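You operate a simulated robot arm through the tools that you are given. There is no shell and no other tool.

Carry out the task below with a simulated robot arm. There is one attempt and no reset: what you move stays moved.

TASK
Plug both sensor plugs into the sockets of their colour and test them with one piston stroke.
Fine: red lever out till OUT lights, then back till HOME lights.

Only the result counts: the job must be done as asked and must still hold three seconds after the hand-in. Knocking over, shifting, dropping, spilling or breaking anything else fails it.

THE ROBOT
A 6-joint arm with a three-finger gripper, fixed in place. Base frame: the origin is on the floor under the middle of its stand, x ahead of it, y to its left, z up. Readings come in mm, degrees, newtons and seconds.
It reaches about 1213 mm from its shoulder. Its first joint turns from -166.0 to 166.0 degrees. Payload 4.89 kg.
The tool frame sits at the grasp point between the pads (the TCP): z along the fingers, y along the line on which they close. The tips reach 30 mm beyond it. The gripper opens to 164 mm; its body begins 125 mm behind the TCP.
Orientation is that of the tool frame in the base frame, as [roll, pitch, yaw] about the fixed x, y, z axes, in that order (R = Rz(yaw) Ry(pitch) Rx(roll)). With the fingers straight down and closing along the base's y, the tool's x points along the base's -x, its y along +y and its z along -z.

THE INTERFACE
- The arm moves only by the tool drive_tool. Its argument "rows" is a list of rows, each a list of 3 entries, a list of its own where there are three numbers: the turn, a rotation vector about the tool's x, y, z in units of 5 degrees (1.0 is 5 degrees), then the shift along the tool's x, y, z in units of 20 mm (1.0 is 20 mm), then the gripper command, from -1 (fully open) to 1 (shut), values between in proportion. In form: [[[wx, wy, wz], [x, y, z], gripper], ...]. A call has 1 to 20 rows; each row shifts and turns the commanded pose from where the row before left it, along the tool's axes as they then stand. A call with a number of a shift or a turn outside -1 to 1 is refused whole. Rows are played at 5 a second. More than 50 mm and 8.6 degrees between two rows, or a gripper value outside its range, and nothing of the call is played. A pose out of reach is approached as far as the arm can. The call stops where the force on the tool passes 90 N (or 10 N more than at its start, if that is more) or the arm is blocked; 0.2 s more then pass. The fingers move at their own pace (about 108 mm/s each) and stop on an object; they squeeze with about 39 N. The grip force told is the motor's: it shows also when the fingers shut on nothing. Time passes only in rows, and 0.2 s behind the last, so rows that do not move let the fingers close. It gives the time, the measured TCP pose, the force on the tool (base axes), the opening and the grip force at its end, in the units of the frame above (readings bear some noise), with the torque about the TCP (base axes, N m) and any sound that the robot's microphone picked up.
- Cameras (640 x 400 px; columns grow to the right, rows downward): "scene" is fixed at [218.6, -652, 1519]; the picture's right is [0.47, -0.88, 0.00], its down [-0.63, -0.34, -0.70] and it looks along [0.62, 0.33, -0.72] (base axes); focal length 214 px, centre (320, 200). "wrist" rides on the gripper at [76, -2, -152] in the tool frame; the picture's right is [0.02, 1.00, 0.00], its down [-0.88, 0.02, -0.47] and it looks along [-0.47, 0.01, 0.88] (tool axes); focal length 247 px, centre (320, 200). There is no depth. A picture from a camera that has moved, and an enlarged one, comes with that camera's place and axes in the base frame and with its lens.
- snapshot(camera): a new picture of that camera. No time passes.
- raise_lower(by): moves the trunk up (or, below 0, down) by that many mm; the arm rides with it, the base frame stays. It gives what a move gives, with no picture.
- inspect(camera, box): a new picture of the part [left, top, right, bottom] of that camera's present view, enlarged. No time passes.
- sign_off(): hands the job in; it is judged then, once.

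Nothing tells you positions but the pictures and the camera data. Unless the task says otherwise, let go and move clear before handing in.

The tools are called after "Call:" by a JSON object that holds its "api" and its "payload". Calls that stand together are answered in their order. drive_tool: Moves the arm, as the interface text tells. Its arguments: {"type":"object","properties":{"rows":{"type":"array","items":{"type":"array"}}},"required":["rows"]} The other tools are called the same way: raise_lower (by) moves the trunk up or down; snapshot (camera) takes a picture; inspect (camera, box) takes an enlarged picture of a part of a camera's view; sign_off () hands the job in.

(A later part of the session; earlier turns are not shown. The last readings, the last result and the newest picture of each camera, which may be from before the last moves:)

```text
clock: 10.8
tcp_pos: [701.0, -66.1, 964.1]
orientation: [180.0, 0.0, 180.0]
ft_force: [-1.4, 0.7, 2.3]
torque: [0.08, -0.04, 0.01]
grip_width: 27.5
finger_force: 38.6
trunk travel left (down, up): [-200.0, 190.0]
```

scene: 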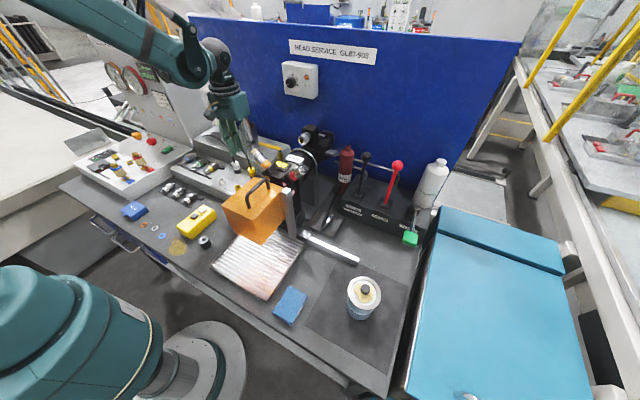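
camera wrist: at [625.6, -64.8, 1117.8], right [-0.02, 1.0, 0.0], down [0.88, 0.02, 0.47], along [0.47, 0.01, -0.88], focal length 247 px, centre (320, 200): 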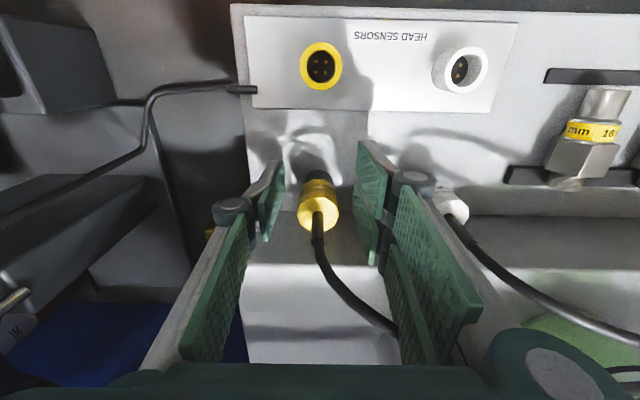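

The side load is gone. Now I lift straight up slowly.

Call:
{"api": "drive_tool", "payload": {"rows": [[[0, 0, 0], [0, 0, -0.25], 1], [[0, 0, 0], [0, 0, -0.25], 1], [[0, 0, 0], [0, 0, -0.25], 1], [[0, 0, 0], [0, 0, -0.25], 1]]}}

Call:
{"api": "inspect", "payload": {"camera": "wrist", "box": [240, 120, 440, 260]}}

Call:
{"api": "inspect", "payload": {"camera": "scene", "box": [200, 120, 300, 200]}}

```text
clock: 11.8
tcp_pos: [701.7, -64.6, 985.0]
orientation: [180.0, 0.0, 180.0]
ft_force: [0.7, -0.5, -0.5]
torque: [-0.01, 0.04, -0.05]
grip_width: 27.8
finger_force: 39.2
trunk travel left (down, up): [-200.0, 190.0]
```

```text
2.86 times, centred on (340, 190) of wrist
camera zoom: at [625.7, -66.2, 1137.6], right [-0.02, 1.0, 0.0], down [0.88, 0.02, 0.47], along [0.47, 0.01, -0.88], focal length 706 px, centre (263, 229)
```

zoom: 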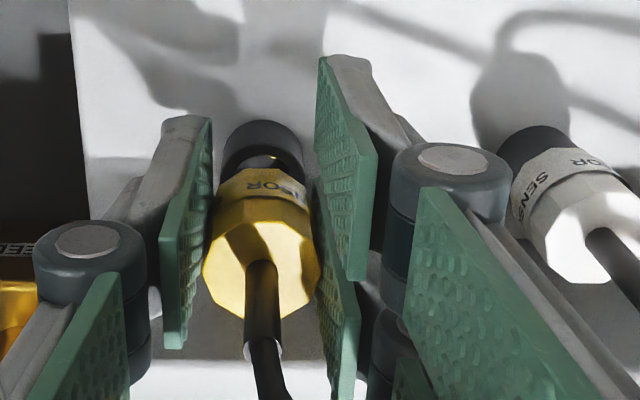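

```text
5.00 times, centred on (250, 160) of scene
camera zoom: at [218.6, -652.0, 1519.0], right [0.47, -0.88, 0.0], down [-0.63, -0.34, -0.7], along [0.62, 0.33, -0.72], focal length 1072 px, centre (670, 400)
```

zoom: 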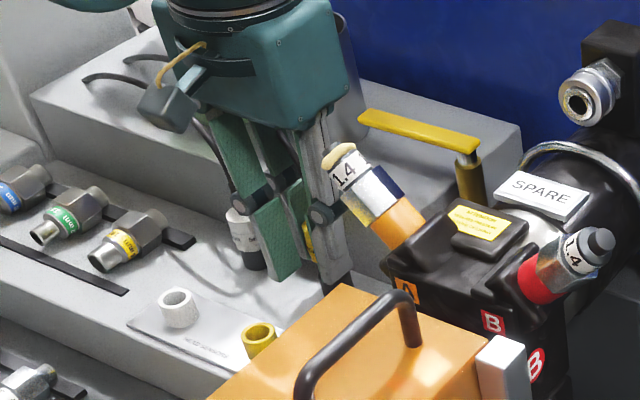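

The plug lifts cleanly out of a black holder. I lift it further and look at its nose.

Call:
{"api": "drive_tool", "payload": {"rows": [[[0, 0, 0], [0, 0, -0.5], 1], [[0, 0, 0], [0, 0, -0.5], 1], [[0, 0, 0], [0, 0, -0.5], 1], [[0, 0, 0], [0, 0, -0.5], 1]]}}

Call:
{"api": "inspect", "payload": {"camera": "wrist", "box": [240, 60, 440, 240]}}

Call:
{"api": "inspect", "payload": {"camera": "scene", "box": [210, 120, 290, 190]}}

```text
clock: 12.8
tcp_pos: [701.2, -64.9, 1025.4]
orientation: [-180.0, 0.0, -180.0]
ft_force: [-0.1, 0.0, 0.2]
torque: [-0.02, 0.04, 0.01]
grip_width: 27.8
finger_force: 39.1
trunk travel left (down, up): [-200.0, 190.0]
```

```text
2.22 times, centred on (340, 150) of wrist
camera zoom: at [625.0, -66.7, 1178.3], right [-0.02, 1.0, 0.0], down [0.88, 0.02, 0.47], along [0.47, 0.01, -0.88], focal length 549 px, centre (276, 311)
```

zoom: 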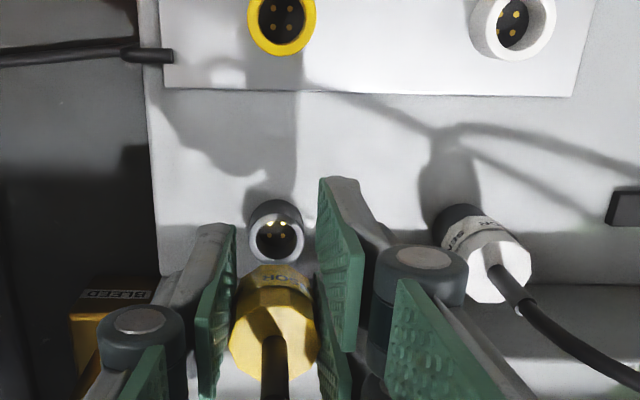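

```text
5.71 times, centred on (250, 155) of scene
camera zoom: at [218.6, -652.0, 1519.0], right [0.47, -0.88, 0.0], down [-0.63, -0.34, -0.7], along [0.62, 0.33, -0.72], focal length 1226 px, centre (720, 457)
```

zoom: 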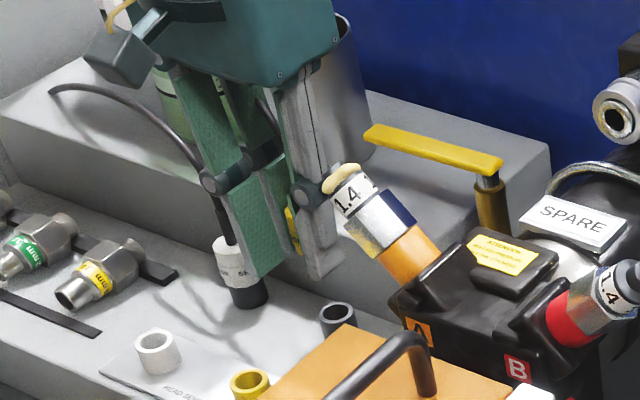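

The parking holder is a dummy socket of the same shape, so I can match the view: the target ring must appear at the same pixel as the holder ring did at this height. I move about 88 mm toward −x over the yellow socket.

Call:
{"api": "inspect", "payload": {"camera": "wrist", "box": [290, 140, 350, 180]}}

Call:
{"api": "drive_tool", "payload": {"rows": [[[0, 0, 0], [0.73, 0, 0], 1], [[0, 0, 0], [0.73, 0, 0], 1], [[0, 0, 0], [0.73, 0, 0], 1], [[0, 0, 0], [0.73, 0, 0], 1], [[0, 0, 0], [0.73, 0, 0], 1], [[0, 0, 0], [0.73, 0, 0], 1], [[0, 0, 0], [0, 0, 0], 1]]}}

Call:
{"api": "snapshot", "payload": {"camera": "wrist"}}

Call:
{"api": "inspect", "payload": {"camera": "wrist", "box": [290, 140, 350, 180]}}

Call:
{"api": "inspect", "payload": {"camera": "scene", "box": [200, 120, 300, 200]}}

```text
10.00 times, centred on (320, 160) of wrist
camera zoom: at [625.0, -66.7, 1178.3], right [-0.02, 1.0, 0.0], down [0.88, 0.02, 0.47], along [0.47, 0.01, -0.88], focal length 2470 px, centre (320, 600)
```

zoom: 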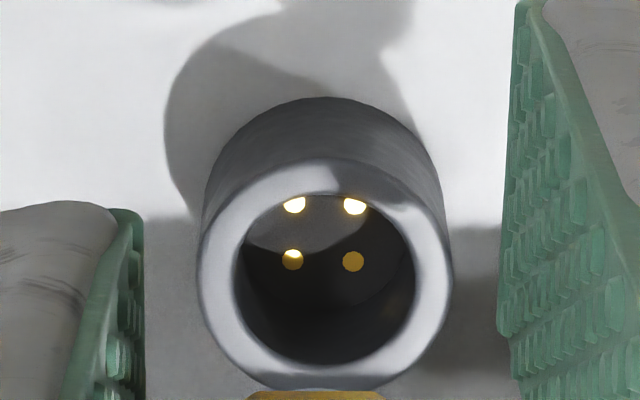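

```text
clock: 14.4
tcp_pos: [615.0, -65.6, 1025.1]
orientation: [180.0, 0.0, -180.0]
ft_force: [0.3, -0.8, -0.3]
torque: [-0.01, 0.0, -0.03]
grip_width: 27.6
finger_force: 38.5
trunk travel left (down, up): [-200.0, 190.0]
```

```text
taken
camera wrist: at [538.4, -66.8, 1178.0], right [-0.02, 1.0, 0.0], down [0.88, 0.02, 0.47], along [0.47, 0.01, -0.88], focal length 247 px, centre (320, 200)
```

wrist: 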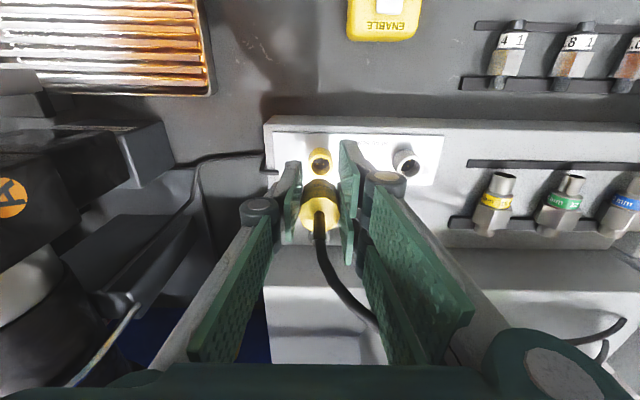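

```text
10.00 times, centred on (320, 160) of wrist
camera zoom: at [538.4, -66.8, 1178.0], right [-0.02, 1.0, 0.0], down [0.88, 0.02, 0.47], along [0.47, 0.01, -0.88], focal length 2470 px, centre (320, 600)
```

zoom: 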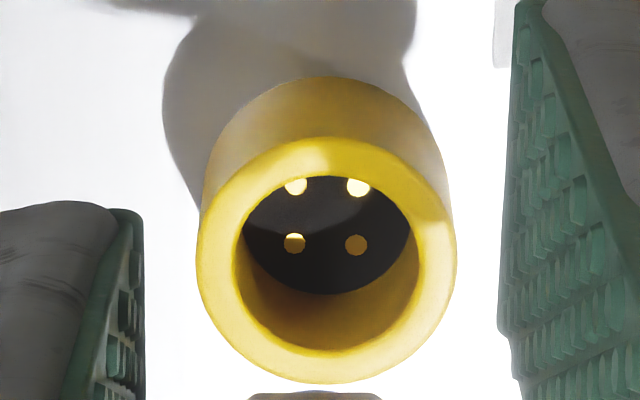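

```text
5.00 times, centred on (250, 160) of scene
camera zoom: at [218.6, -652.0, 1519.0], right [0.47, -0.88, 0.0], down [-0.63, -0.34, -0.7], along [0.62, 0.33, -0.72], focal length 1072 px, centre (670, 400)
```

zoom: 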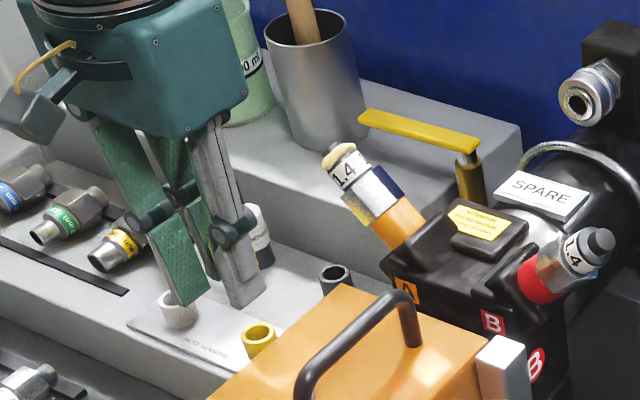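

The yellow ring appears about 17 px (in the 10× zoom) higher than the holder ring did, so the socket is roughly 2 mm further toward −x. I'll measure both rings more finely in the scene camera too.

Call:
{"api": "inspect", "payload": {"camera": "scene", "box": [225, 165, 275, 195]}}

Call:
{"api": "inspect", "payload": {"camera": "wrist", "box": [300, 140, 345, 170]}}

Call:
{"api": "inspect", "payload": {"camera": "wrist", "box": [380, 135, 440, 175]}}

```text
12.80 times, centred on (250, 180) of scene
camera zoom: at [218.6, -652.0, 1519.0], right [0.47, -0.88, 0.0], down [-0.63, -0.34, -0.7], along [0.62, 0.33, -0.72], focal length 2745 px, centre (1216, 456)
```

zoom: 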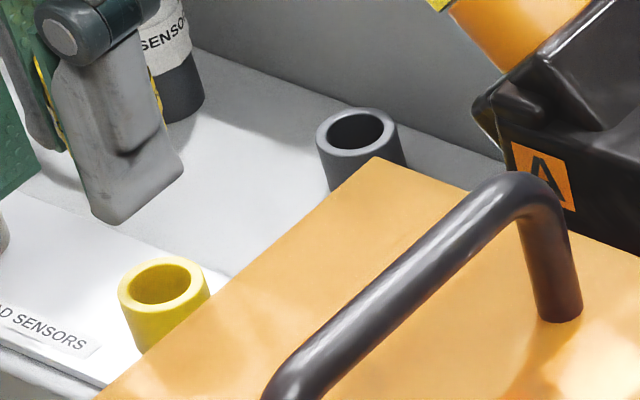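

```text
13.33 times, centred on (322, 155) of wrist
camera zoom: at [538.4, -66.8, 1178.0], right [-0.02, 1.0, 0.0], down [0.88, 0.02, 0.47], along [0.47, 0.01, -0.88], focal length 3293 px, centre (287, 800)
```

zoom: 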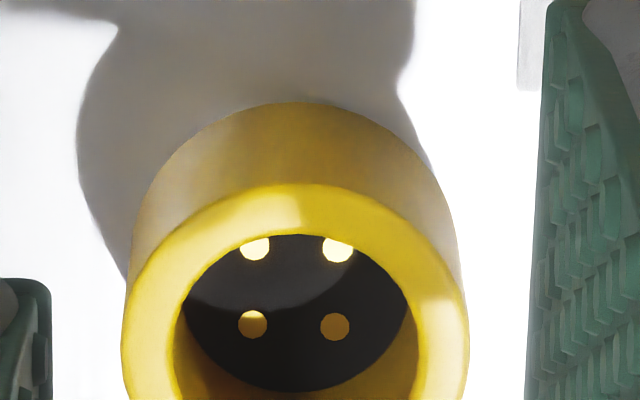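

```text
10.00 times, centred on (410, 155) of wrist
camera zoom: at [538.4, -66.8, 1178.0], right [-0.02, 1.0, 0.0], down [0.88, 0.02, 0.47], along [0.47, 0.01, -0.88], focal length 2470 px, centre (-580, 650)
```

zoom: 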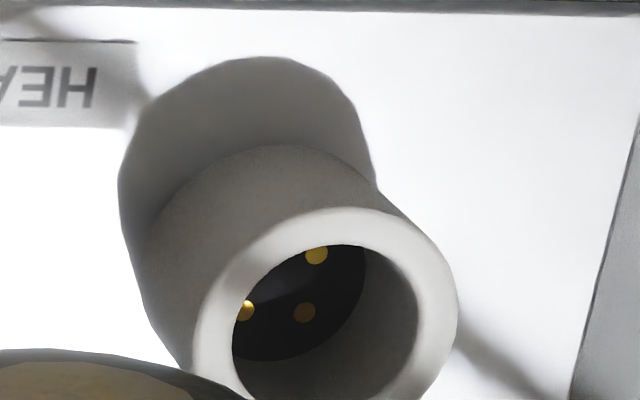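

The yellow socket's rim is about 4 mm higher than the holder's (it stands on the plate), and about 3.4 mm further to −x than where I am. I correct and descend to the height that matches the 20 mm lift view for comparison.

Call:
{"api": "drive_tool", "payload": {"rows": [[[0, 0, 0], [0.17, 0.01, 0], 1], [[0, 0, 0], [0, 0, 0.6], 1], [[0, 0, 0], [0, 0, 0.6], 1], [[0, 0, 0], [0, 0, 0.6], 1], [[0, 0, 0], [0, 0, 0], 1]]}}

Call:
{"api": "inspect", "payload": {"camera": "wrist", "box": [240, 120, 440, 260]}}

Call:
{"api": "inspect", "payload": {"camera": "wrist", "box": [290, 150, 350, 190]}}

Call:
{"api": "inspect", "payload": {"camera": "scene", "box": [215, 155, 275, 195]}}

```text
clock: 15.6
tcp_pos: [611.0, -67.0, 990.2]
orientation: [179.9, 0.0, 180.0]
ft_force: [0.7, -1.2, -0.3]
torque: [0.0, 0.01, -0.03]
grip_width: 27.3
finger_force: 39.3
trunk travel left (down, up): [-200.0, 190.0]
```

```text
2.86 times, centred on (340, 190) of wrist
camera zoom: at [535.6, -68.2, 1142.8], right [-0.02, 1.0, 0.0], down [0.88, 0.02, 0.47], along [0.47, 0.01, -0.88], focal length 706 px, centre (263, 229)
```

zoom: 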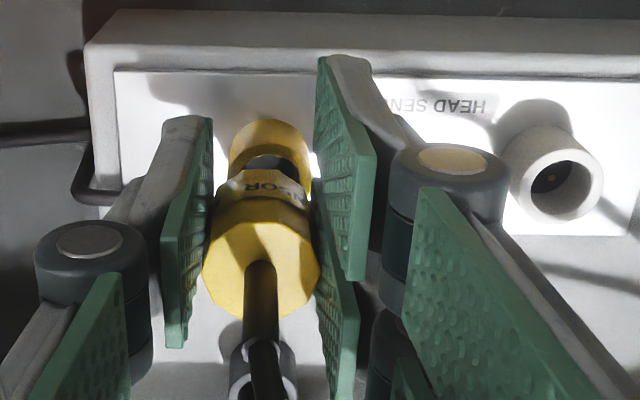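

```text
10.00 times, centred on (320, 170) of wrist
camera zoom: at [535.6, -68.2, 1142.8], right [-0.02, 1.0, 0.0], down [0.88, 0.02, 0.47], along [0.47, 0.01, -0.88], focal length 2470 px, centre (320, 500)
```

zoom: 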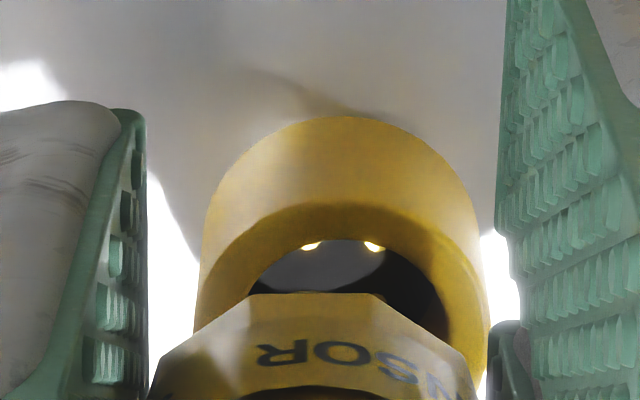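

```text
10.00 times, centred on (245, 175) of scene
camera zoom: at [218.6, -652.0, 1519.0], right [0.47, -0.88, 0.0], down [-0.63, -0.34, -0.7], along [0.62, 0.33, -0.72], focal length 2145 px, centre (1070, 450)
```

zoom: 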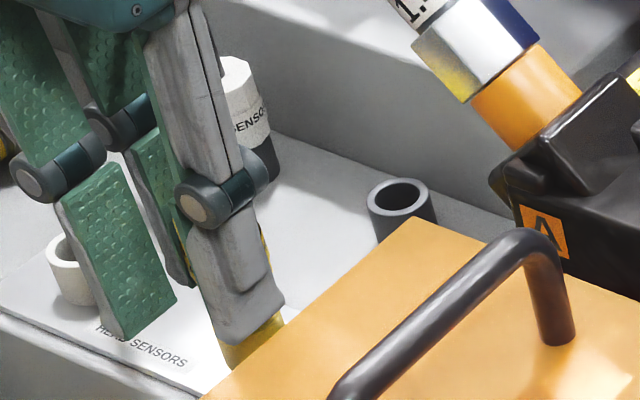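

The readings show the arm drifted about 1.9 mm toward −y during the descent, and the picture agrees (ring is to the right of the plug). I correct y by +1.9 mm and check again.

Call:
{"api": "drive_tool", "payload": {"rows": [[[0, 0, 0], [-0.015, 0.095, 0], 1], [[0, 0, 0], [0, 0, 0], 1], [[0, 0, 0], [0, 0, 0], 1]]}}

Call:
{"api": "inspect", "payload": {"camera": "wrist", "box": [290, 150, 350, 190]}}

Call:
{"api": "inspect", "payload": {"camera": "wrist", "box": [240, 120, 440, 260]}}

```text
clock: 16.4
tcp_pos: [610.9, -65.0, 989.9]
orientation: [-180.0, 0.0, 180.0]
ft_force: [0.1, 0.6, 0.2]
torque: [-0.01, 0.0, -0.02]
grip_width: 27.0
finger_force: 38.4
trunk travel left (down, up): [-200.0, 190.0]
```

```text
10.00 times, centred on (320, 170) of wrist
camera zoom: at [535.6, -65.8, 1142.9], right [-0.02, 1.0, 0.0], down [0.88, 0.02, 0.47], along [0.47, 0.01, -0.88], focal length 2470 px, centre (320, 500)
```

zoom: 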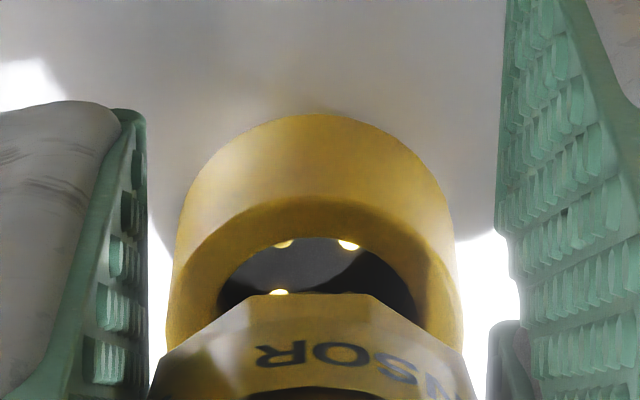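

```text
2.86 times, centred on (340, 190) of wrist
camera zoom: at [535.6, -65.8, 1142.9], right [-0.02, 1.0, 0.0], down [0.88, 0.02, 0.47], along [0.47, 0.01, -0.88], focal length 706 px, centre (263, 229)
```

zoom: 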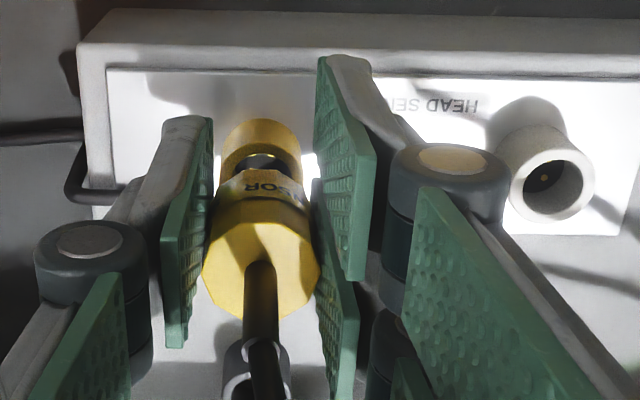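

The ring now sits under the plug the way the holder did (within ~0.3 mm). I descend in small steps while watching forces and readings.

Call:
{"api": "drive_tool", "payload": {"rows": [[[0, 0, 0], [0.015, -0.01, 0.1], 1], [[0, 0, 0], [0, 0, 0.15], 1], [[0, 0, 0], [0, 0, 0.15], 1], [[0, 0, 0], [0, 0, 0], 1]]}}

Call:
{"api": "inspect", "payload": {"camera": "wrist", "box": [290, 150, 350, 190]}}

```text
clock: 17.4
tcp_pos: [611.5, -64.4, 982.3]
orientation: [-180.0, 0.0, 180.0]
ft_force: [0.3, 0.0, -0.7]
torque: [-0.01, 0.07, 0.01]
grip_width: 27.1
finger_force: 38.8
trunk travel left (down, up): [-200.0, 190.0]
```

```text
10.00 times, centred on (320, 170) of wrist
camera zoom: at [536.0, -65.9, 1134.8], right [-0.02, 1.0, 0.0], down [0.88, 0.02, 0.47], along [0.47, 0.01, -0.88], focal length 2470 px, centre (320, 500)
```

zoom: 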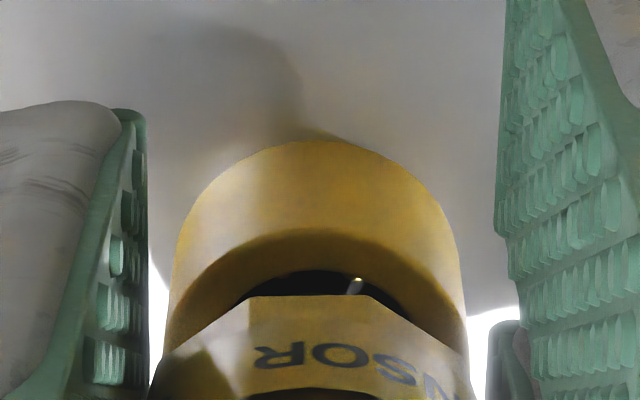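

Call:
{"api": "drive_tool", "payload": {"rows": [[[0, 0, 0], [0, 0, 0.1], 1], [[0, 0, 0], [0, 0, 0.1], 1], [[0, 0, 0], [0, 0, 0.1], 1], [[0, 0, 0], [0, 0, 0], 1]]}}

Call:
{"api": "inspect", "payload": {"camera": "wrist", "box": [290, 150, 350, 190]}}

```text
clock: 18.4
tcp_pos: [611.1, -63.9, 974.4]
orientation: [179.9, 0.0, -180.0]
ft_force: [-0.3, 0.9, -0.3]
torque: [0.0, -0.01, 0.04]
grip_width: 26.9
finger_force: 38.9
trunk travel left (down, up): [-200.0, 190.0]
```

```text
10.00 times, centred on (320, 170) of wrist
camera zoom: at [535.8, -65.3, 1127.8], right [-0.02, 1.0, 0.0], down [0.88, 0.02, 0.47], along [0.47, 0.01, -0.88], focal length 2470 px, centre (320, 500)
```

zoom: 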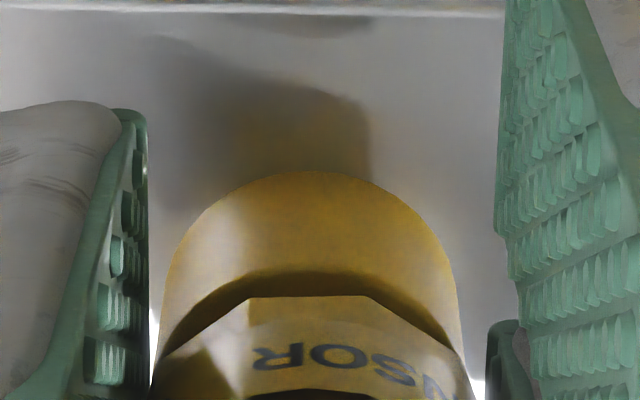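

Call:
{"api": "drive_tool", "payload": {"rows": [[[0, 0, 0], [0, -0.035, 0], 1], [[0, 0, 0], [0, 0, 0.1], 1], [[0, 0, 0], [0, 0, 0], 1]]}}

Call:
{"api": "inspect", "payload": {"camera": "wrist", "box": [290, 150, 350, 190]}}

```text
clock: 19.2
tcp_pos: [611.8, -64.8, 973.8]
orientation: [180.0, 0.0, 179.9]
ft_force: [-2.5, 2.7, 4.5]
torque: [0.1, 0.03, 0.0]
grip_width: 27.0
finger_force: 39.1
trunk travel left (down, up): [-200.0, 190.0]
```

```text
10.00 times, centred on (320, 170) of wrist
camera zoom: at [536.1, -66.3, 1126.1], right [-0.02, 1.0, 0.0], down [0.88, 0.02, 0.47], along [0.47, 0.01, -0.88], focal length 2470 px, centre (320, 500)
```

zoom: 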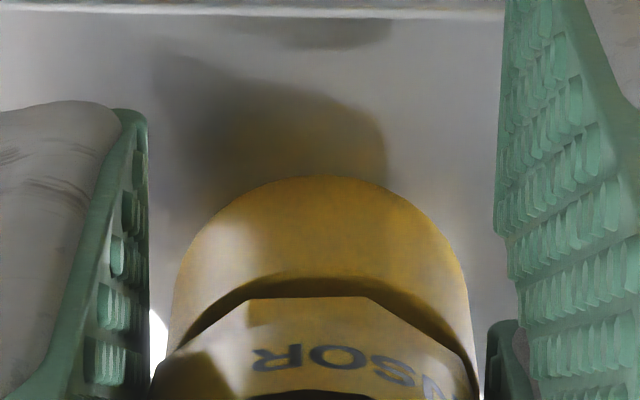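

Light contact now (4.5 N up). I continue down in 1–2 mm steps.

Call:
{"api": "drive_tool", "payload": {"rows": [[[0, 0, 0], [0, 0, 0.05], 1], [[0, 0, 0], [0, 0, 0.05], 1], [[0, 0, 0], [0, 0, 0], 1]]}}

Call:
{"api": "inspect", "payload": {"camera": "wrist", "box": [290, 150, 350, 190]}}

```text
clock: 20.0
tcp_pos: [612.5, -65.3, 972.4]
orientation: [180.0, 0.1, 179.9]
ft_force: [10.2, 8.4, 37.0]
torque: [0.64, -0.81, -0.05]
grip_width: 27.0
finger_force: 39.3
trunk travel left (down, up): [-200.0, 190.0]
```

```text
10.00 times, centred on (320, 170) of wrist
camera zoom: at [535.3, -66.2, 1124.9], right [-0.02, 1.0, 0.0], down [0.88, 0.02, 0.47], along [0.47, 0.01, -0.88], focal length 2470 px, centre (320, 500)
```

zoom: 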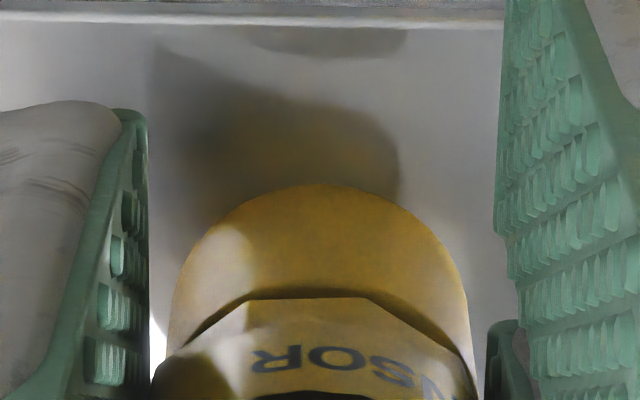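

37 N with the load on the +y side; by force and picture the plug should go about 0.3 mm toward +y and +x. I back off slightly, shift, and try again.

Call:
{"api": "drive_tool", "payload": {"rows": [[[0, 0, 0], [0, 0, -0.12], 1], [[0, 0, 0], [-0.015, 0.018, 0], 1], [[0, 0, 0], [0, 0, 0.06], 1], [[0, 0, 0], [0, 0, 0.05], 1], [[0, 0, 0], [0, 0, 0], 1]]}}

Call:
{"api": "inspect", "payload": {"camera": "wrist", "box": [290, 150, 350, 190]}}

```text
clock: 21.2
tcp_pos: [612.0, -64.3, 972.1]
orientation: [179.9, 0.0, -180.0]
ft_force: [-8.7, 1.7, 2.4]
torque: [0.06, 0.26, 0.03]
grip_width: 26.8
finger_force: 39.0
trunk travel left (down, up): [-200.0, 190.0]
```

```text
10.00 times, centred on (320, 170) of wrist
camera zoom: at [536.2, -66.0, 1124.8], right [-0.02, 1.0, 0.0], down [0.88, 0.02, 0.47], along [0.47, 0.01, -0.88], focal length 2470 px, centre (320, 500)
```

zoom: 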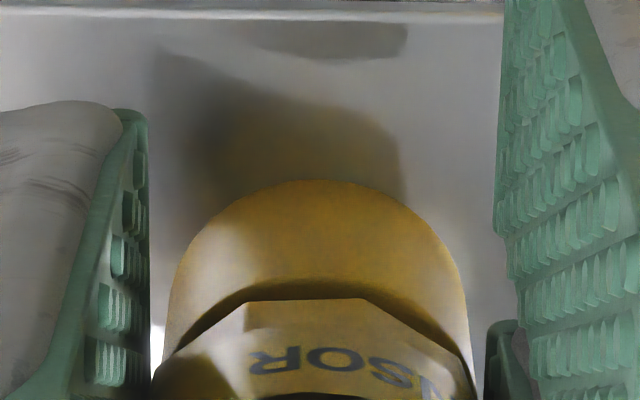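

The force dropped to 2 N and the nose is engaged; a slight −x load remains. I ease x by 0.25 mm and keep going down.

Call:
{"api": "drive_tool", "payload": {"rows": [[[0, 0, 0], [0.012, 0, 0.05], 1], [[0, 0, 0], [0, 0, 0.05], 1], [[0, 0, 0], [0, 0, 0], 1]]}}

Call:
{"api": "inspect", "payload": {"camera": "wrist", "box": [290, 150, 350, 190]}}

```text
clock: 22.0
tcp_pos: [611.3, -64.9, 970.2]
orientation: [-180.0, 0.0, -179.9]
ft_force: [-22.5, 4.5, -11.9]
torque: [0.19, 0.77, -0.01]
grip_width: 27.2
finger_force: 38.9
trunk travel left (down, up): [-200.0, 190.0]
```

```text
10.00 times, centred on (320, 170) of wrist
camera zoom: at [535.2, -65.7, 1122.4], right [-0.02, 1.0, 0.0], down [0.88, 0.02, 0.47], along [0.47, 0.01, -0.88], focal length 2470 px, centre (320, 500)
```

zoom: 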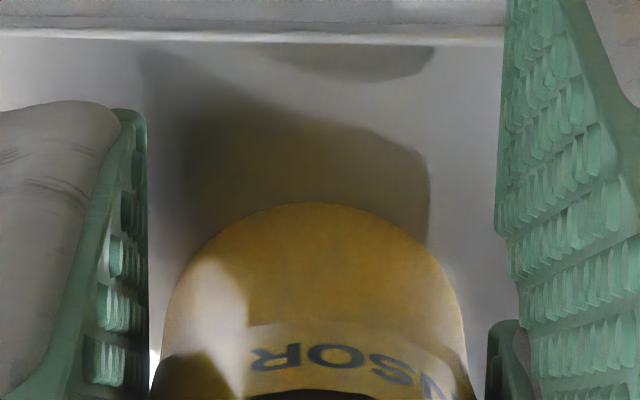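

The plug appears to have snapped in (body meets the rim, and the socket now pulls it down). I relieve the remaining load a little before opening.

Call:
{"api": "drive_tool", "payload": {"rows": [[[0, 0, 0], [0.025, 0.0, 0.025], 1], [[0, 0, 0], [0, 0, 0], 1]]}}

Call:
{"api": "inspect", "payload": {"camera": "wrist", "box": [270, 130, 370, 230]}}

Call:
{"api": "inspect", "payload": {"camera": "scene", "box": [145, 95, 195, 125]}}

Call:
{"api": "inspect", "payload": {"camera": "scene", "box": [210, 150, 280, 200]}}

```text
clock: 22.6
tcp_pos: [613.4, -64.6, 969.8]
orientation: [-180.0, 0.1, 180.0]
ft_force: [-14.0, -4.8, -1.4]
torque: [-0.09, 0.5, -0.03]
grip_width: 27.1
finger_force: 39.3
trunk travel left (down, up): [-200.0, 190.0]
```

```text
4.00 times, centred on (320, 180) of wrist
camera zoom: at [536.3, -65.6, 1122.9], right [-0.02, 1.0, 0.0], down [0.88, 0.02, 0.47], along [0.47, 0.01, -0.88], focal length 988 px, centre (320, 280)
```

zoom: 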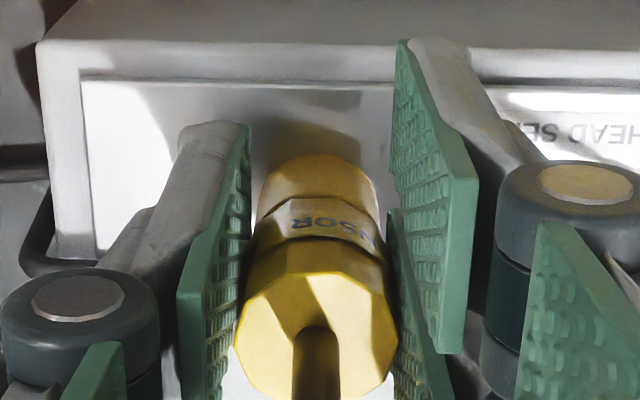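

```text
12.80 times, centred on (170, 110) of scene
camera zoom: at [218.6, -652.0, 1519.0], right [0.47, -0.88, 0.0], down [-0.63, -0.34, -0.7], along [0.62, 0.33, -0.72], focal length 2745 px, centre (2240, 1352)
```

zoom: 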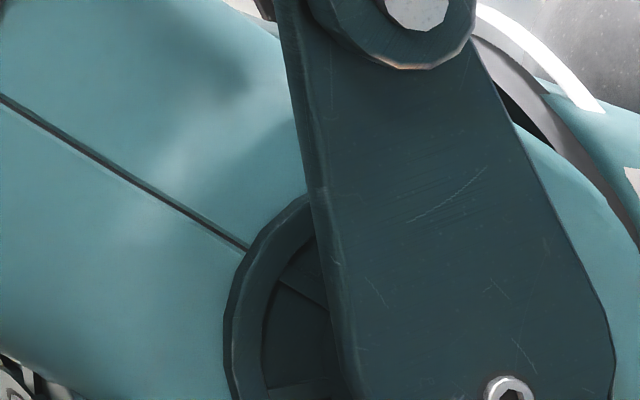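

```text
8.00 times, centred on (245, 175) of scene
camera zoom: at [218.6, -652.0, 1519.0], right [0.47, -0.88, 0.0], down [-0.63, -0.34, -0.7], along [0.62, 0.33, -0.72], focal length 1716 px, centre (920, 400)
```

zoom: 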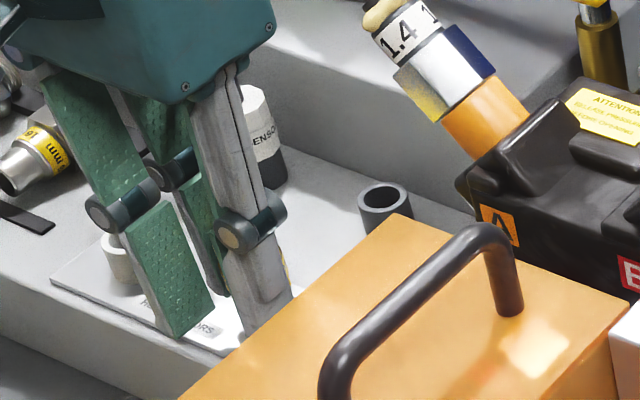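

I'll press down gently to confirm it is fully seated.

Call:
{"api": "drive_tool", "payload": {"rows": [[[0, 0, 0], [0.02, 0.01, 0.05], 1], [[0, 0, 0], [0, 0, 0.05], 1], [[0, 0, 0], [0, 0, 0], 1]]}}

Call:
{"api": "inspect", "payload": {"camera": "wrist", "box": [270, 130, 370, 230]}}

```text
clock: 23.4
tcp_pos: [611.5, -65.0, 969.0]
orientation: [-179.9, 0.0, -179.9]
ft_force: [19.5, -8.2, 42.8]
torque: [-0.28, -0.96, -0.06]
grip_width: 27.3
finger_force: 38.9
trunk travel left (down, up): [-200.0, 190.0]
```

```text
4.00 times, centred on (320, 180) of wrist
camera zoom: at [535.5, -65.6, 1121.4], right [-0.02, 1.0, 0.0], down [0.88, 0.02, 0.47], along [0.47, 0.01, -0.88], focal length 988 px, centre (320, 280)
```

zoom: 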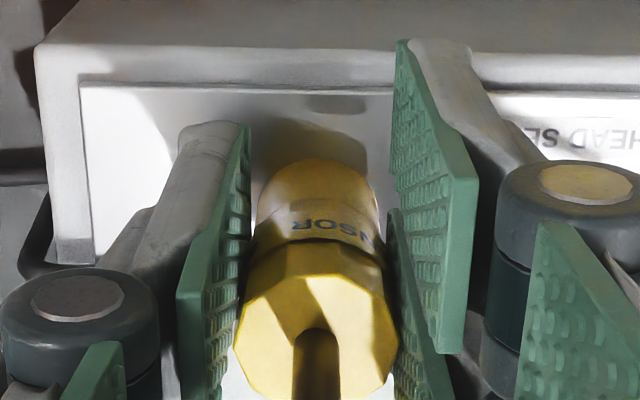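

It's firmly seated (43 N at 1 mm of push). I relax the push, then open to about 48 mm and rise.

Call:
{"api": "drive_tool", "payload": {"rows": [[[0, 0, 0], [-0.015, 0, -0.05], 1], [[0, 0, 0], [0, 0, 0], 1], [[0, 0, 0], [0, 0, 0], 0.42], [[0, 0, 0], [0, 0, 0], 0.42], [[0, 0, 0], [0, 0, 0], 0.42]]}}

Call:
{"api": "inspect", "payload": {"camera": "wrist", "box": [270, 130, 370, 230]}}

```text
clock: 24.6
tcp_pos: [610.5, -64.4, 969.1]
orientation: [179.9, -0.1, -180.0]
ft_force: [-0.4, -0.6, -0.2]
torque: [-0.01, 0.04, 0.02]
grip_width: 47.6
finger_force: 0.1
trunk travel left (down, up): [-200.0, 190.0]
```

```text
4.00 times, centred on (320, 180) of wrist
camera zoom: at [535.3, -65.3, 1121.3], right [-0.02, 1.0, 0.0], down [0.88, 0.02, 0.47], along [0.47, 0.01, -0.88], focal length 988 px, centre (320, 280)
```

zoom: 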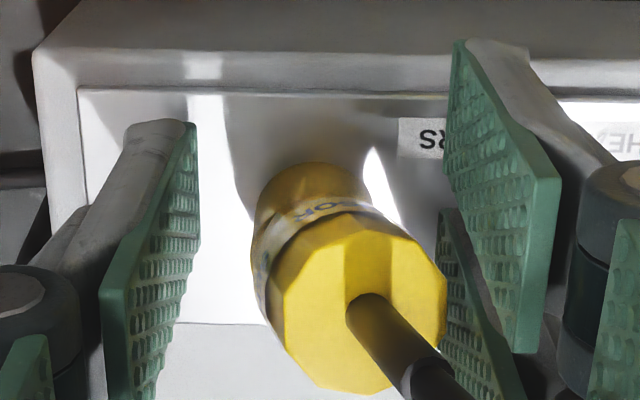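

The plug now leans to one side after release. I need to see how it sits before doing anything else.

Call:
{"api": "inspect", "payload": {"camera": "scene", "box": [210, 150, 280, 200]}}

Call:
{"api": "snapshot", "payload": {"camera": "wrist"}}

Call:
{"api": "inspect", "payload": {"camera": "wrist", "box": [300, 160, 360, 200]}}

Call:
{"api": "snapshot", "payload": {"camera": "scene"}}

```text
8.00 times, centred on (245, 175) of scene
camera zoom: at [218.6, -652.0, 1519.0], right [0.47, -0.88, 0.0], down [-0.63, -0.34, -0.7], along [0.62, 0.33, -0.72], focal length 1716 px, centre (920, 400)
```

zoom: 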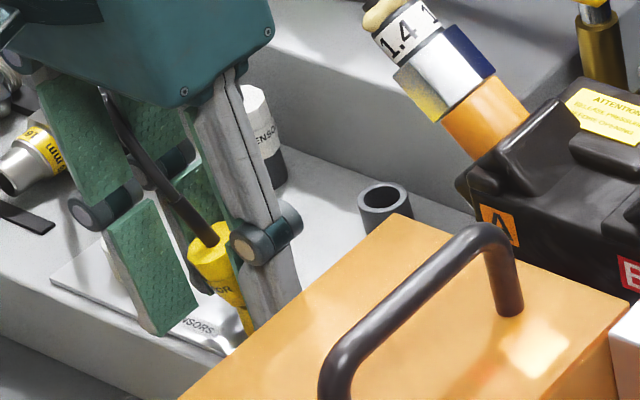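

```text
taken
camera wrist: at [535.3, -65.3, 1121.3], right [-0.02, 1.0, 0.0], down [0.88, 0.02, 0.47], along [0.47, 0.01, -0.88], focal length 247 px, centre (320, 200)
```

wrist: 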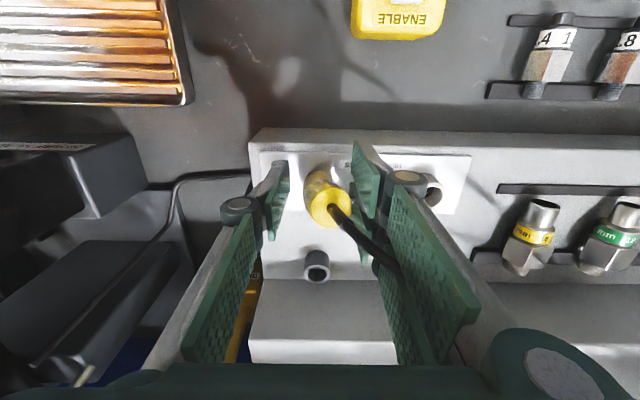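

```text
10.00 times, centred on (330, 180) of wrist
camera zoom: at [535.3, -65.3, 1121.3], right [-0.02, 1.0, 0.0], down [0.88, 0.02, 0.47], along [0.47, 0.01, -0.88], focal length 2470 px, centre (220, 400)
```

zoom: 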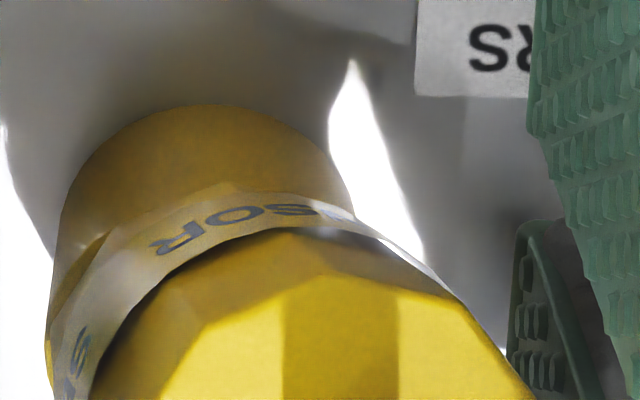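

```text
taken
```

scene: 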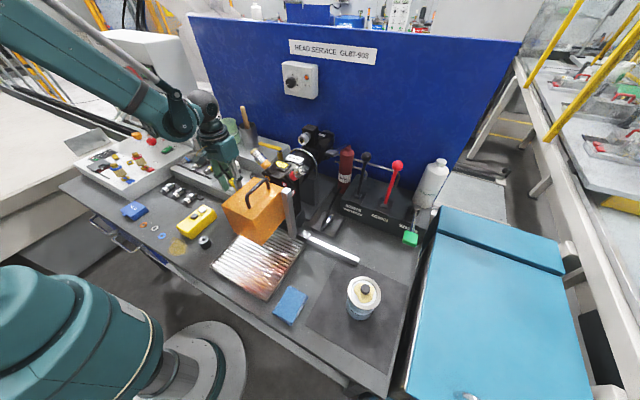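

The plug has tipped about 10° toward +y, so it was not latched (no click was heard). I regrip it now, which should set it upright between the flat pads, then check.

Call:
{"api": "drive_tool", "payload": {"rows": [[[0, 0, 0], [0, 0, 0], 0.5], [[0, 0, 0], [0, 0, 0], 0.58], [[0, 0, 0], [0, 0, 0], 0.63], [[0, 0, 0], [0, 0, 0], 0.7], [[0, 0, 0], [0, 0, 0], 1], [[0, 0, 0], [0, 0, 0], 1]]}}

Call:
{"api": "inspect", "payload": {"camera": "wrist", "box": [270, 130, 370, 230]}}

Call:
{"api": "inspect", "payload": {"camera": "scene", "box": [210, 150, 280, 200]}}

```text
clock: 26.0
tcp_pos: [611.4, -65.6, 966.7]
orientation: [-180.0, 0.0, -179.9]
ft_force: [-0.4, -5.3, -0.8]
torque: [-0.13, 0.05, 0.01]
grip_width: 27.2
finger_force: 38.7
trunk travel left (down, up): [-200.0, 190.0]
```

```text
4.00 times, centred on (320, 180) of wrist
camera zoom: at [535.4, -65.6, 1121.3], right [-0.02, 1.0, 0.0], down [0.88, 0.02, 0.47], along [0.47, 0.01, -0.88], focal length 988 px, centre (320, 280)
```

zoom: 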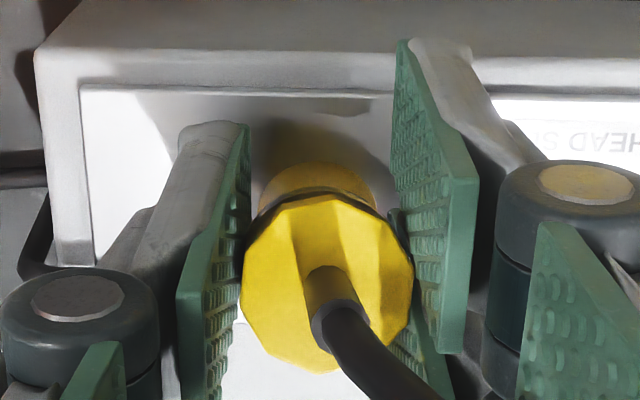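

```text
8.00 times, centred on (245, 175) of scene
camera zoom: at [218.6, -652.0, 1519.0], right [0.47, -0.88, 0.0], down [-0.63, -0.34, -0.7], along [0.62, 0.33, -0.72], focal length 1716 px, centre (920, 400)
```

zoom: 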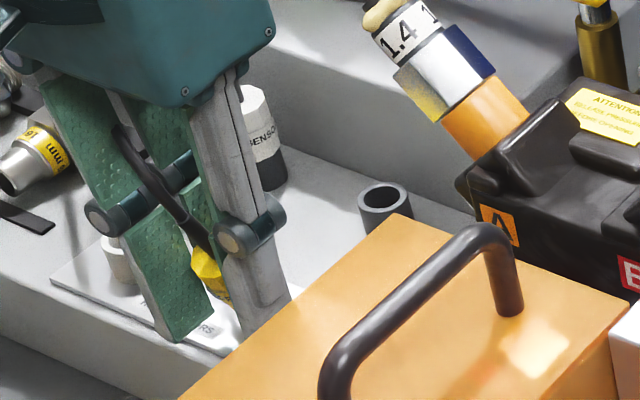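

The squeeze set it upright sideways but it now leans toward −x (about 30°), so its nose is not in the hole properly. I'll look closely before choosing how to recover.

Call:
{"api": "inspect", "payload": {"camera": "wrist", "box": [290, 155, 350, 195]}}

Call:
{"api": "inspect", "payload": {"camera": "scene", "box": [225, 165, 265, 195]}}

Call:
{"api": "inspect", "payload": {"camera": "wrist", "box": [280, 120, 480, 280]}}

```text
10.00 times, centred on (320, 175) of wrist
camera zoom: at [535.4, -65.6, 1121.3], right [-0.02, 1.0, 0.0], down [0.88, 0.02, 0.47], along [0.47, 0.01, -0.88], focal length 2470 px, centre (320, 450)
```

zoom: 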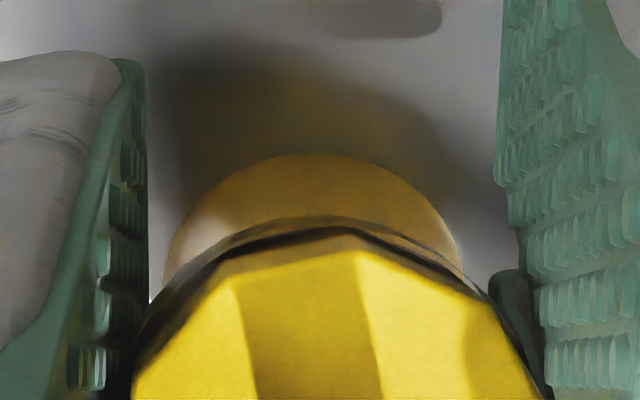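

```text
13.33 times, centred on (245, 180) of scene
camera zoom: at [218.6, -652.0, 1519.0], right [0.47, -0.88, 0.0], down [-0.63, -0.34, -0.7], along [0.62, 0.33, -0.72], focal length 2860 px, centre (1320, 467)
```

zoom: 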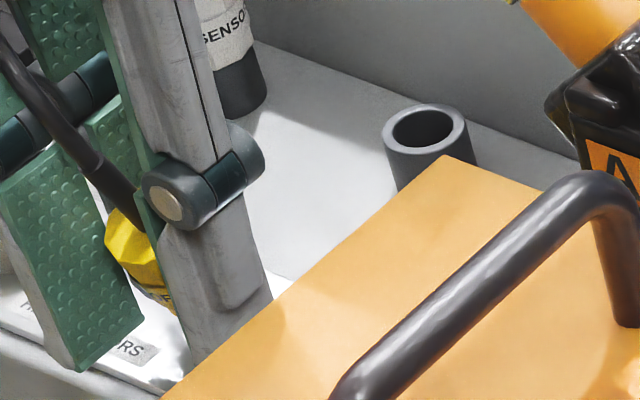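

```text
2.50 times, centred on (380, 200) of wrist
camera zoom: at [535.4, -65.6, 1121.3], right [-0.02, 1.0, 0.0], down [0.88, 0.02, 0.47], along [0.47, 0.01, -0.88], focal length 617 px, centre (170, 200)
```

zoom: 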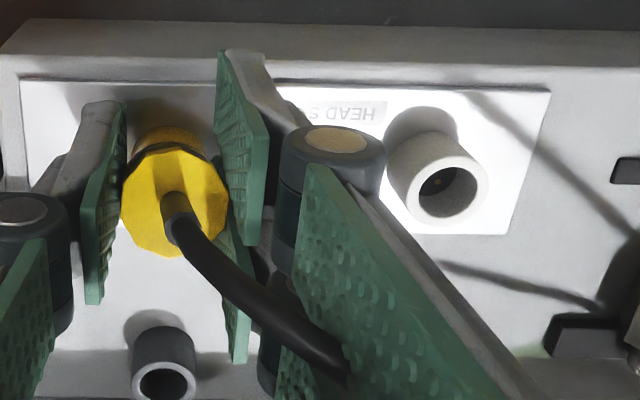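

I'll lift the plug clear of the socket again to study how it lies in the fingers.

Call:
{"api": "drive_tool", "payload": {"rows": [[[0, 0, 0], [0, 0, -0.3], 1], [[0, 0, 0], [0, 0, -0.5], 1], [[0, 0, 0], [0, 0, -0.7], 1], [[0, 0, 0], [0, 0, -0.7], 1], [[0, 0, 0], [0, 0, -0.7], 1], [[0, 0, 0], [0, 0, 0], 1]]}}

Call:
{"api": "inspect", "payload": {"camera": "wrist", "box": [270, 110, 410, 230]}}

Call:
{"api": "inspect", "payload": {"camera": "scene", "box": [210, 135, 280, 190]}}

```text
clock: 27.4
tcp_pos: [611.8, -63.9, 1026.1]
orientation: [-179.9, 0.0, -180.0]
ft_force: [0.2, 0.7, -0.9]
torque: [0.0, -0.05, 0.01]
grip_width: 26.7
finger_force: 38.6
trunk travel left (down, up): [-200.0, 190.0]
```

```text
3.33 times, centred on (340, 170) of wrist
camera zoom: at [535.5, -65.4, 1178.8], right [-0.02, 1.0, 0.0], down [0.88, 0.02, 0.47], along [0.47, 0.01, -0.88], focal length 823 px, centre (253, 300)
```

zoom: 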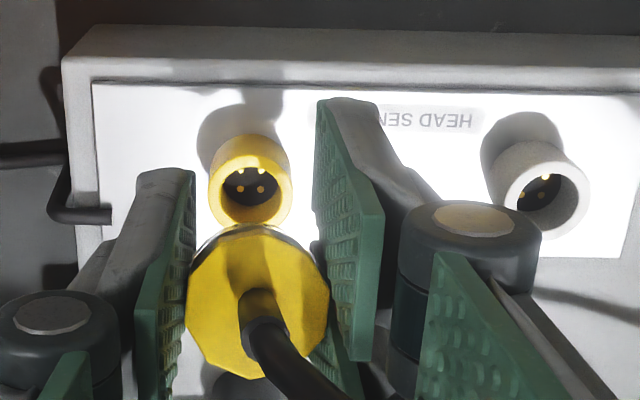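

```text
7.27 times, centred on (245, 162) of scene
camera zoom: at [218.6, -652.0, 1519.0], right [0.47, -0.88, 0.0], down [-0.63, -0.34, -0.7], along [0.62, 0.33, -0.72], focal length 1560 px, centre (866, 473)
```

zoom: 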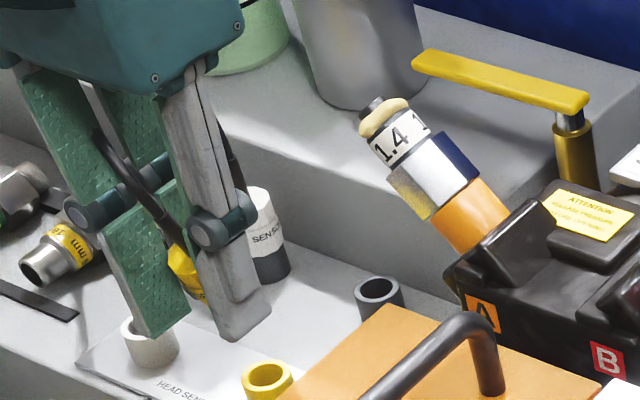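

The plug is held tilted with its top toward −x by about 28°. I'll tilt the gripper the other way (about its y axis) by about 20° so the plug is nearly upright again, then look.

Call:
{"api": "drive_tool", "payload": {"rows": [[[0, 0.8, 0], [0, 0, 0], 1], [[0, 0.8, 0], [0, 0, 0], 1], [[0, 0.8, 0], [0, 0, 0], 1], [[0, 0.8, 0], [0, 0, 0], 1], [[0, 0.8, 0], [0, 0, 0], 1], [[0, 0, 0], [0, 0, 0], 1]]}}

Call:
{"api": "snapshot", "payload": {"camera": "wrist"}}

Call:
{"api": "inspect", "payload": {"camera": "wrist", "box": [270, 110, 410, 230]}}

Call:
{"api": "inspect", "payload": {"camera": "scene", "box": [210, 120, 290, 190]}}

```text
clock: 28.8
tcp_pos: [610.4, -64.6, 1025.9]
orientation: [180.0, -20.1, 180.0]
ft_force: [0.8, -0.1, 0.3]
torque: [0.01, 0.06, 0.02]
grip_width: 26.5
finger_force: 38.4
trunk travel left (down, up): [-200.0, 190.0]
```

```text
taken
camera wrist: at [591.9, -65.5, 1195.6], right [-0.02, 1.0, 0.01], down [0.99, 0.02, 0.14], along [0.14, 0.01, -0.99], focal length 247 px, centre (320, 200)
```

wrist: 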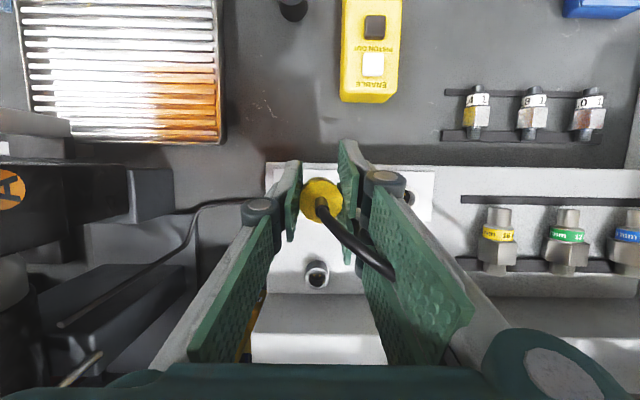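

```text
3.33 times, centred on (340, 170) of wrist
camera zoom: at [591.9, -65.5, 1195.6], right [-0.02, 1.0, 0.01], down [0.99, 0.02, 0.14], along [0.14, 0.01, -0.99], focal length 823 px, centre (253, 300)
```

zoom: 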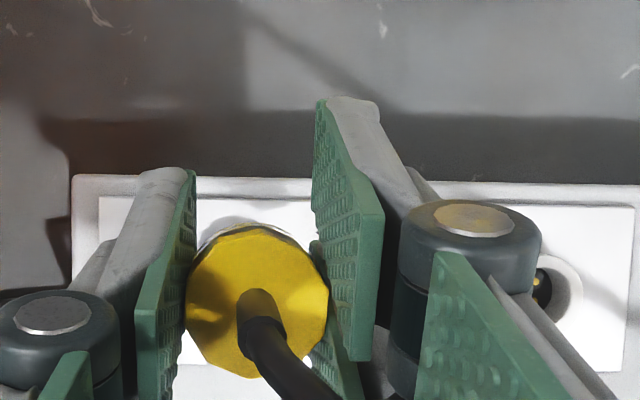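

```text
5.71 times, centred on (250, 155) of scene
camera zoom: at [218.6, -652.0, 1519.0], right [0.47, -0.88, 0.0], down [-0.63, -0.34, -0.7], along [0.62, 0.33, -0.72], focal length 1226 px, centre (720, 457)
```

zoom: 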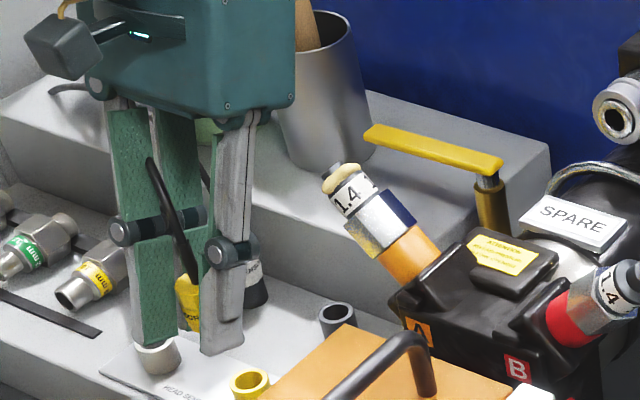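

The plug is now within about 5° of upright. I add 3° more, shift to line its bottom up with the socket (x ≈ 624, y ≈ −64.4), and look again.

Call:
{"api": "drive_tool", "payload": {"rows": [[[0, 0.6, 0], [0, 0, 0], 1], [[0, 0, 0], [-0.308, -0.03, -0.131], 1], [[0, 0, 0], [-0.2, 0, 0.46], 1], [[0, 0, 0], [-0.2, 0, 0.46], 1], [[0, 0, 0], [-0.2, 0, 0.46], 1], [[0, 0, 0], [0, 0, 0], 1]]}}

Call:
{"api": "inspect", "payload": {"camera": "wrist", "box": [270, 130, 390, 230]}}

Call:
{"api": "inspect", "payload": {"camera": "scene", "box": [215, 150, 275, 195]}}

```text
clock: 30.2
tcp_pos: [617.5, -65.4, 997.8]
orientation: [180.0, -23.0, 180.0]
ft_force: [0.5, -0.4, 0.0]
torque: [-0.02, 0.01, -0.01]
grip_width: 26.5
finger_force: 38.8
trunk travel left (down, up): [-200.0, 190.0]
```

```text
4.00 times, centred on (330, 180) of wrist
camera zoom: at [607.0, -66.7, 1167.8], right [-0.02, 1.0, 0.01], down [1.0, 0.02, 0.09], along [0.09, 0.01, -1.0], focal length 988 px, centre (280, 280)
```

zoom: 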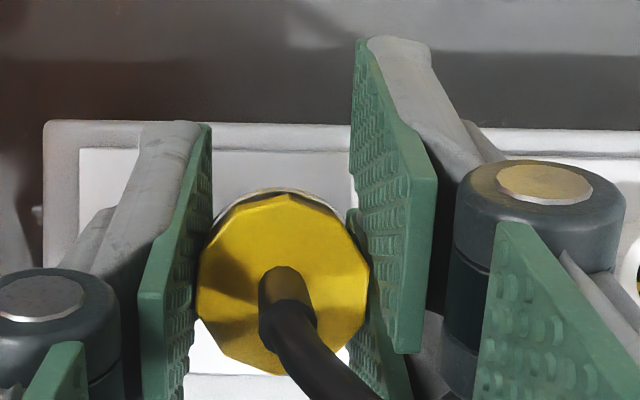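

```text
8.89 times, centred on (245, 172) of scene
camera zoom: at [218.6, -652.0, 1519.0], right [0.47, -0.88, 0.0], down [-0.63, -0.34, -0.7], along [0.62, 0.33, -0.72], focal length 1906 px, centre (987, 444)
```

zoom: 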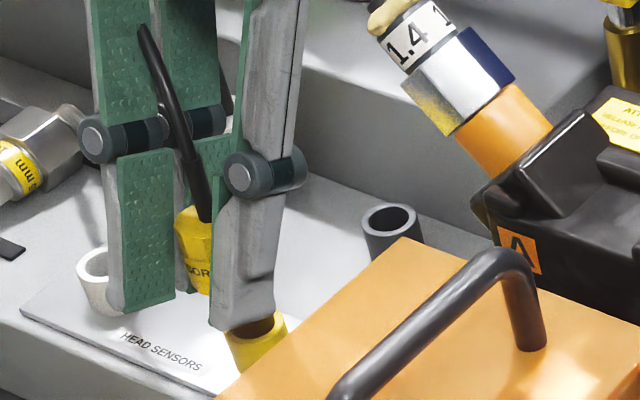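

Call:
{"api": "inspect", "payload": {"camera": "scene", "box": [228, 168, 258, 192]}}

Call:
{"api": "inspect", "payload": {"camera": "wrist", "box": [295, 165, 345, 200]}}

```text
16.00 times, centred on (243, 180) of scene
camera zoom: at [218.6, -652.0, 1519.0], right [0.47, -0.88, 0.0], down [-0.63, -0.34, -0.7], along [0.62, 0.33, -0.72], focal length 3432 px, centre (1552, 520)
```

zoom: 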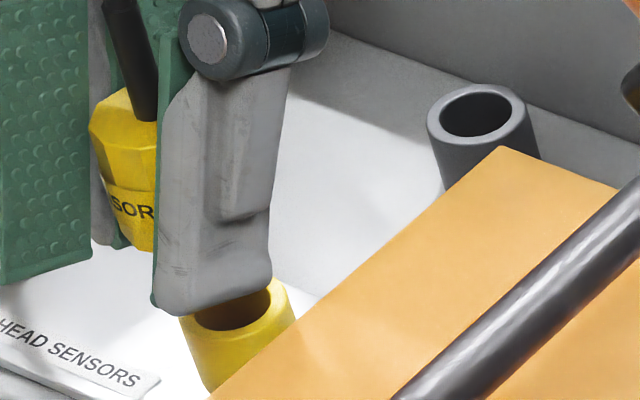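

```text
11.43 times, centred on (320, 182) of wrist
camera zoom: at [607.0, -66.7, 1167.8], right [-0.02, 1.0, 0.01], down [1.0, 0.02, 0.09], along [0.09, 0.01, -1.0], focal length 2823 px, centre (320, 400)
```

zoom: 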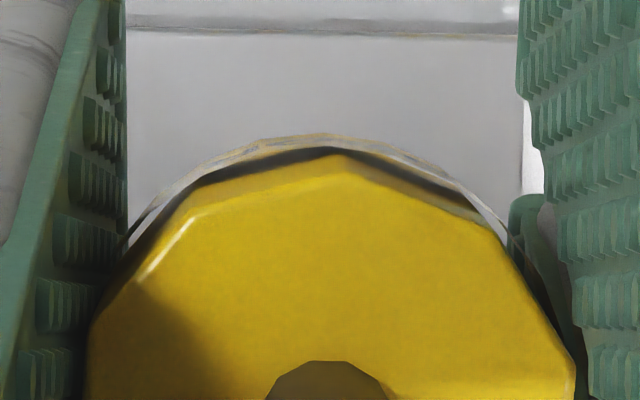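

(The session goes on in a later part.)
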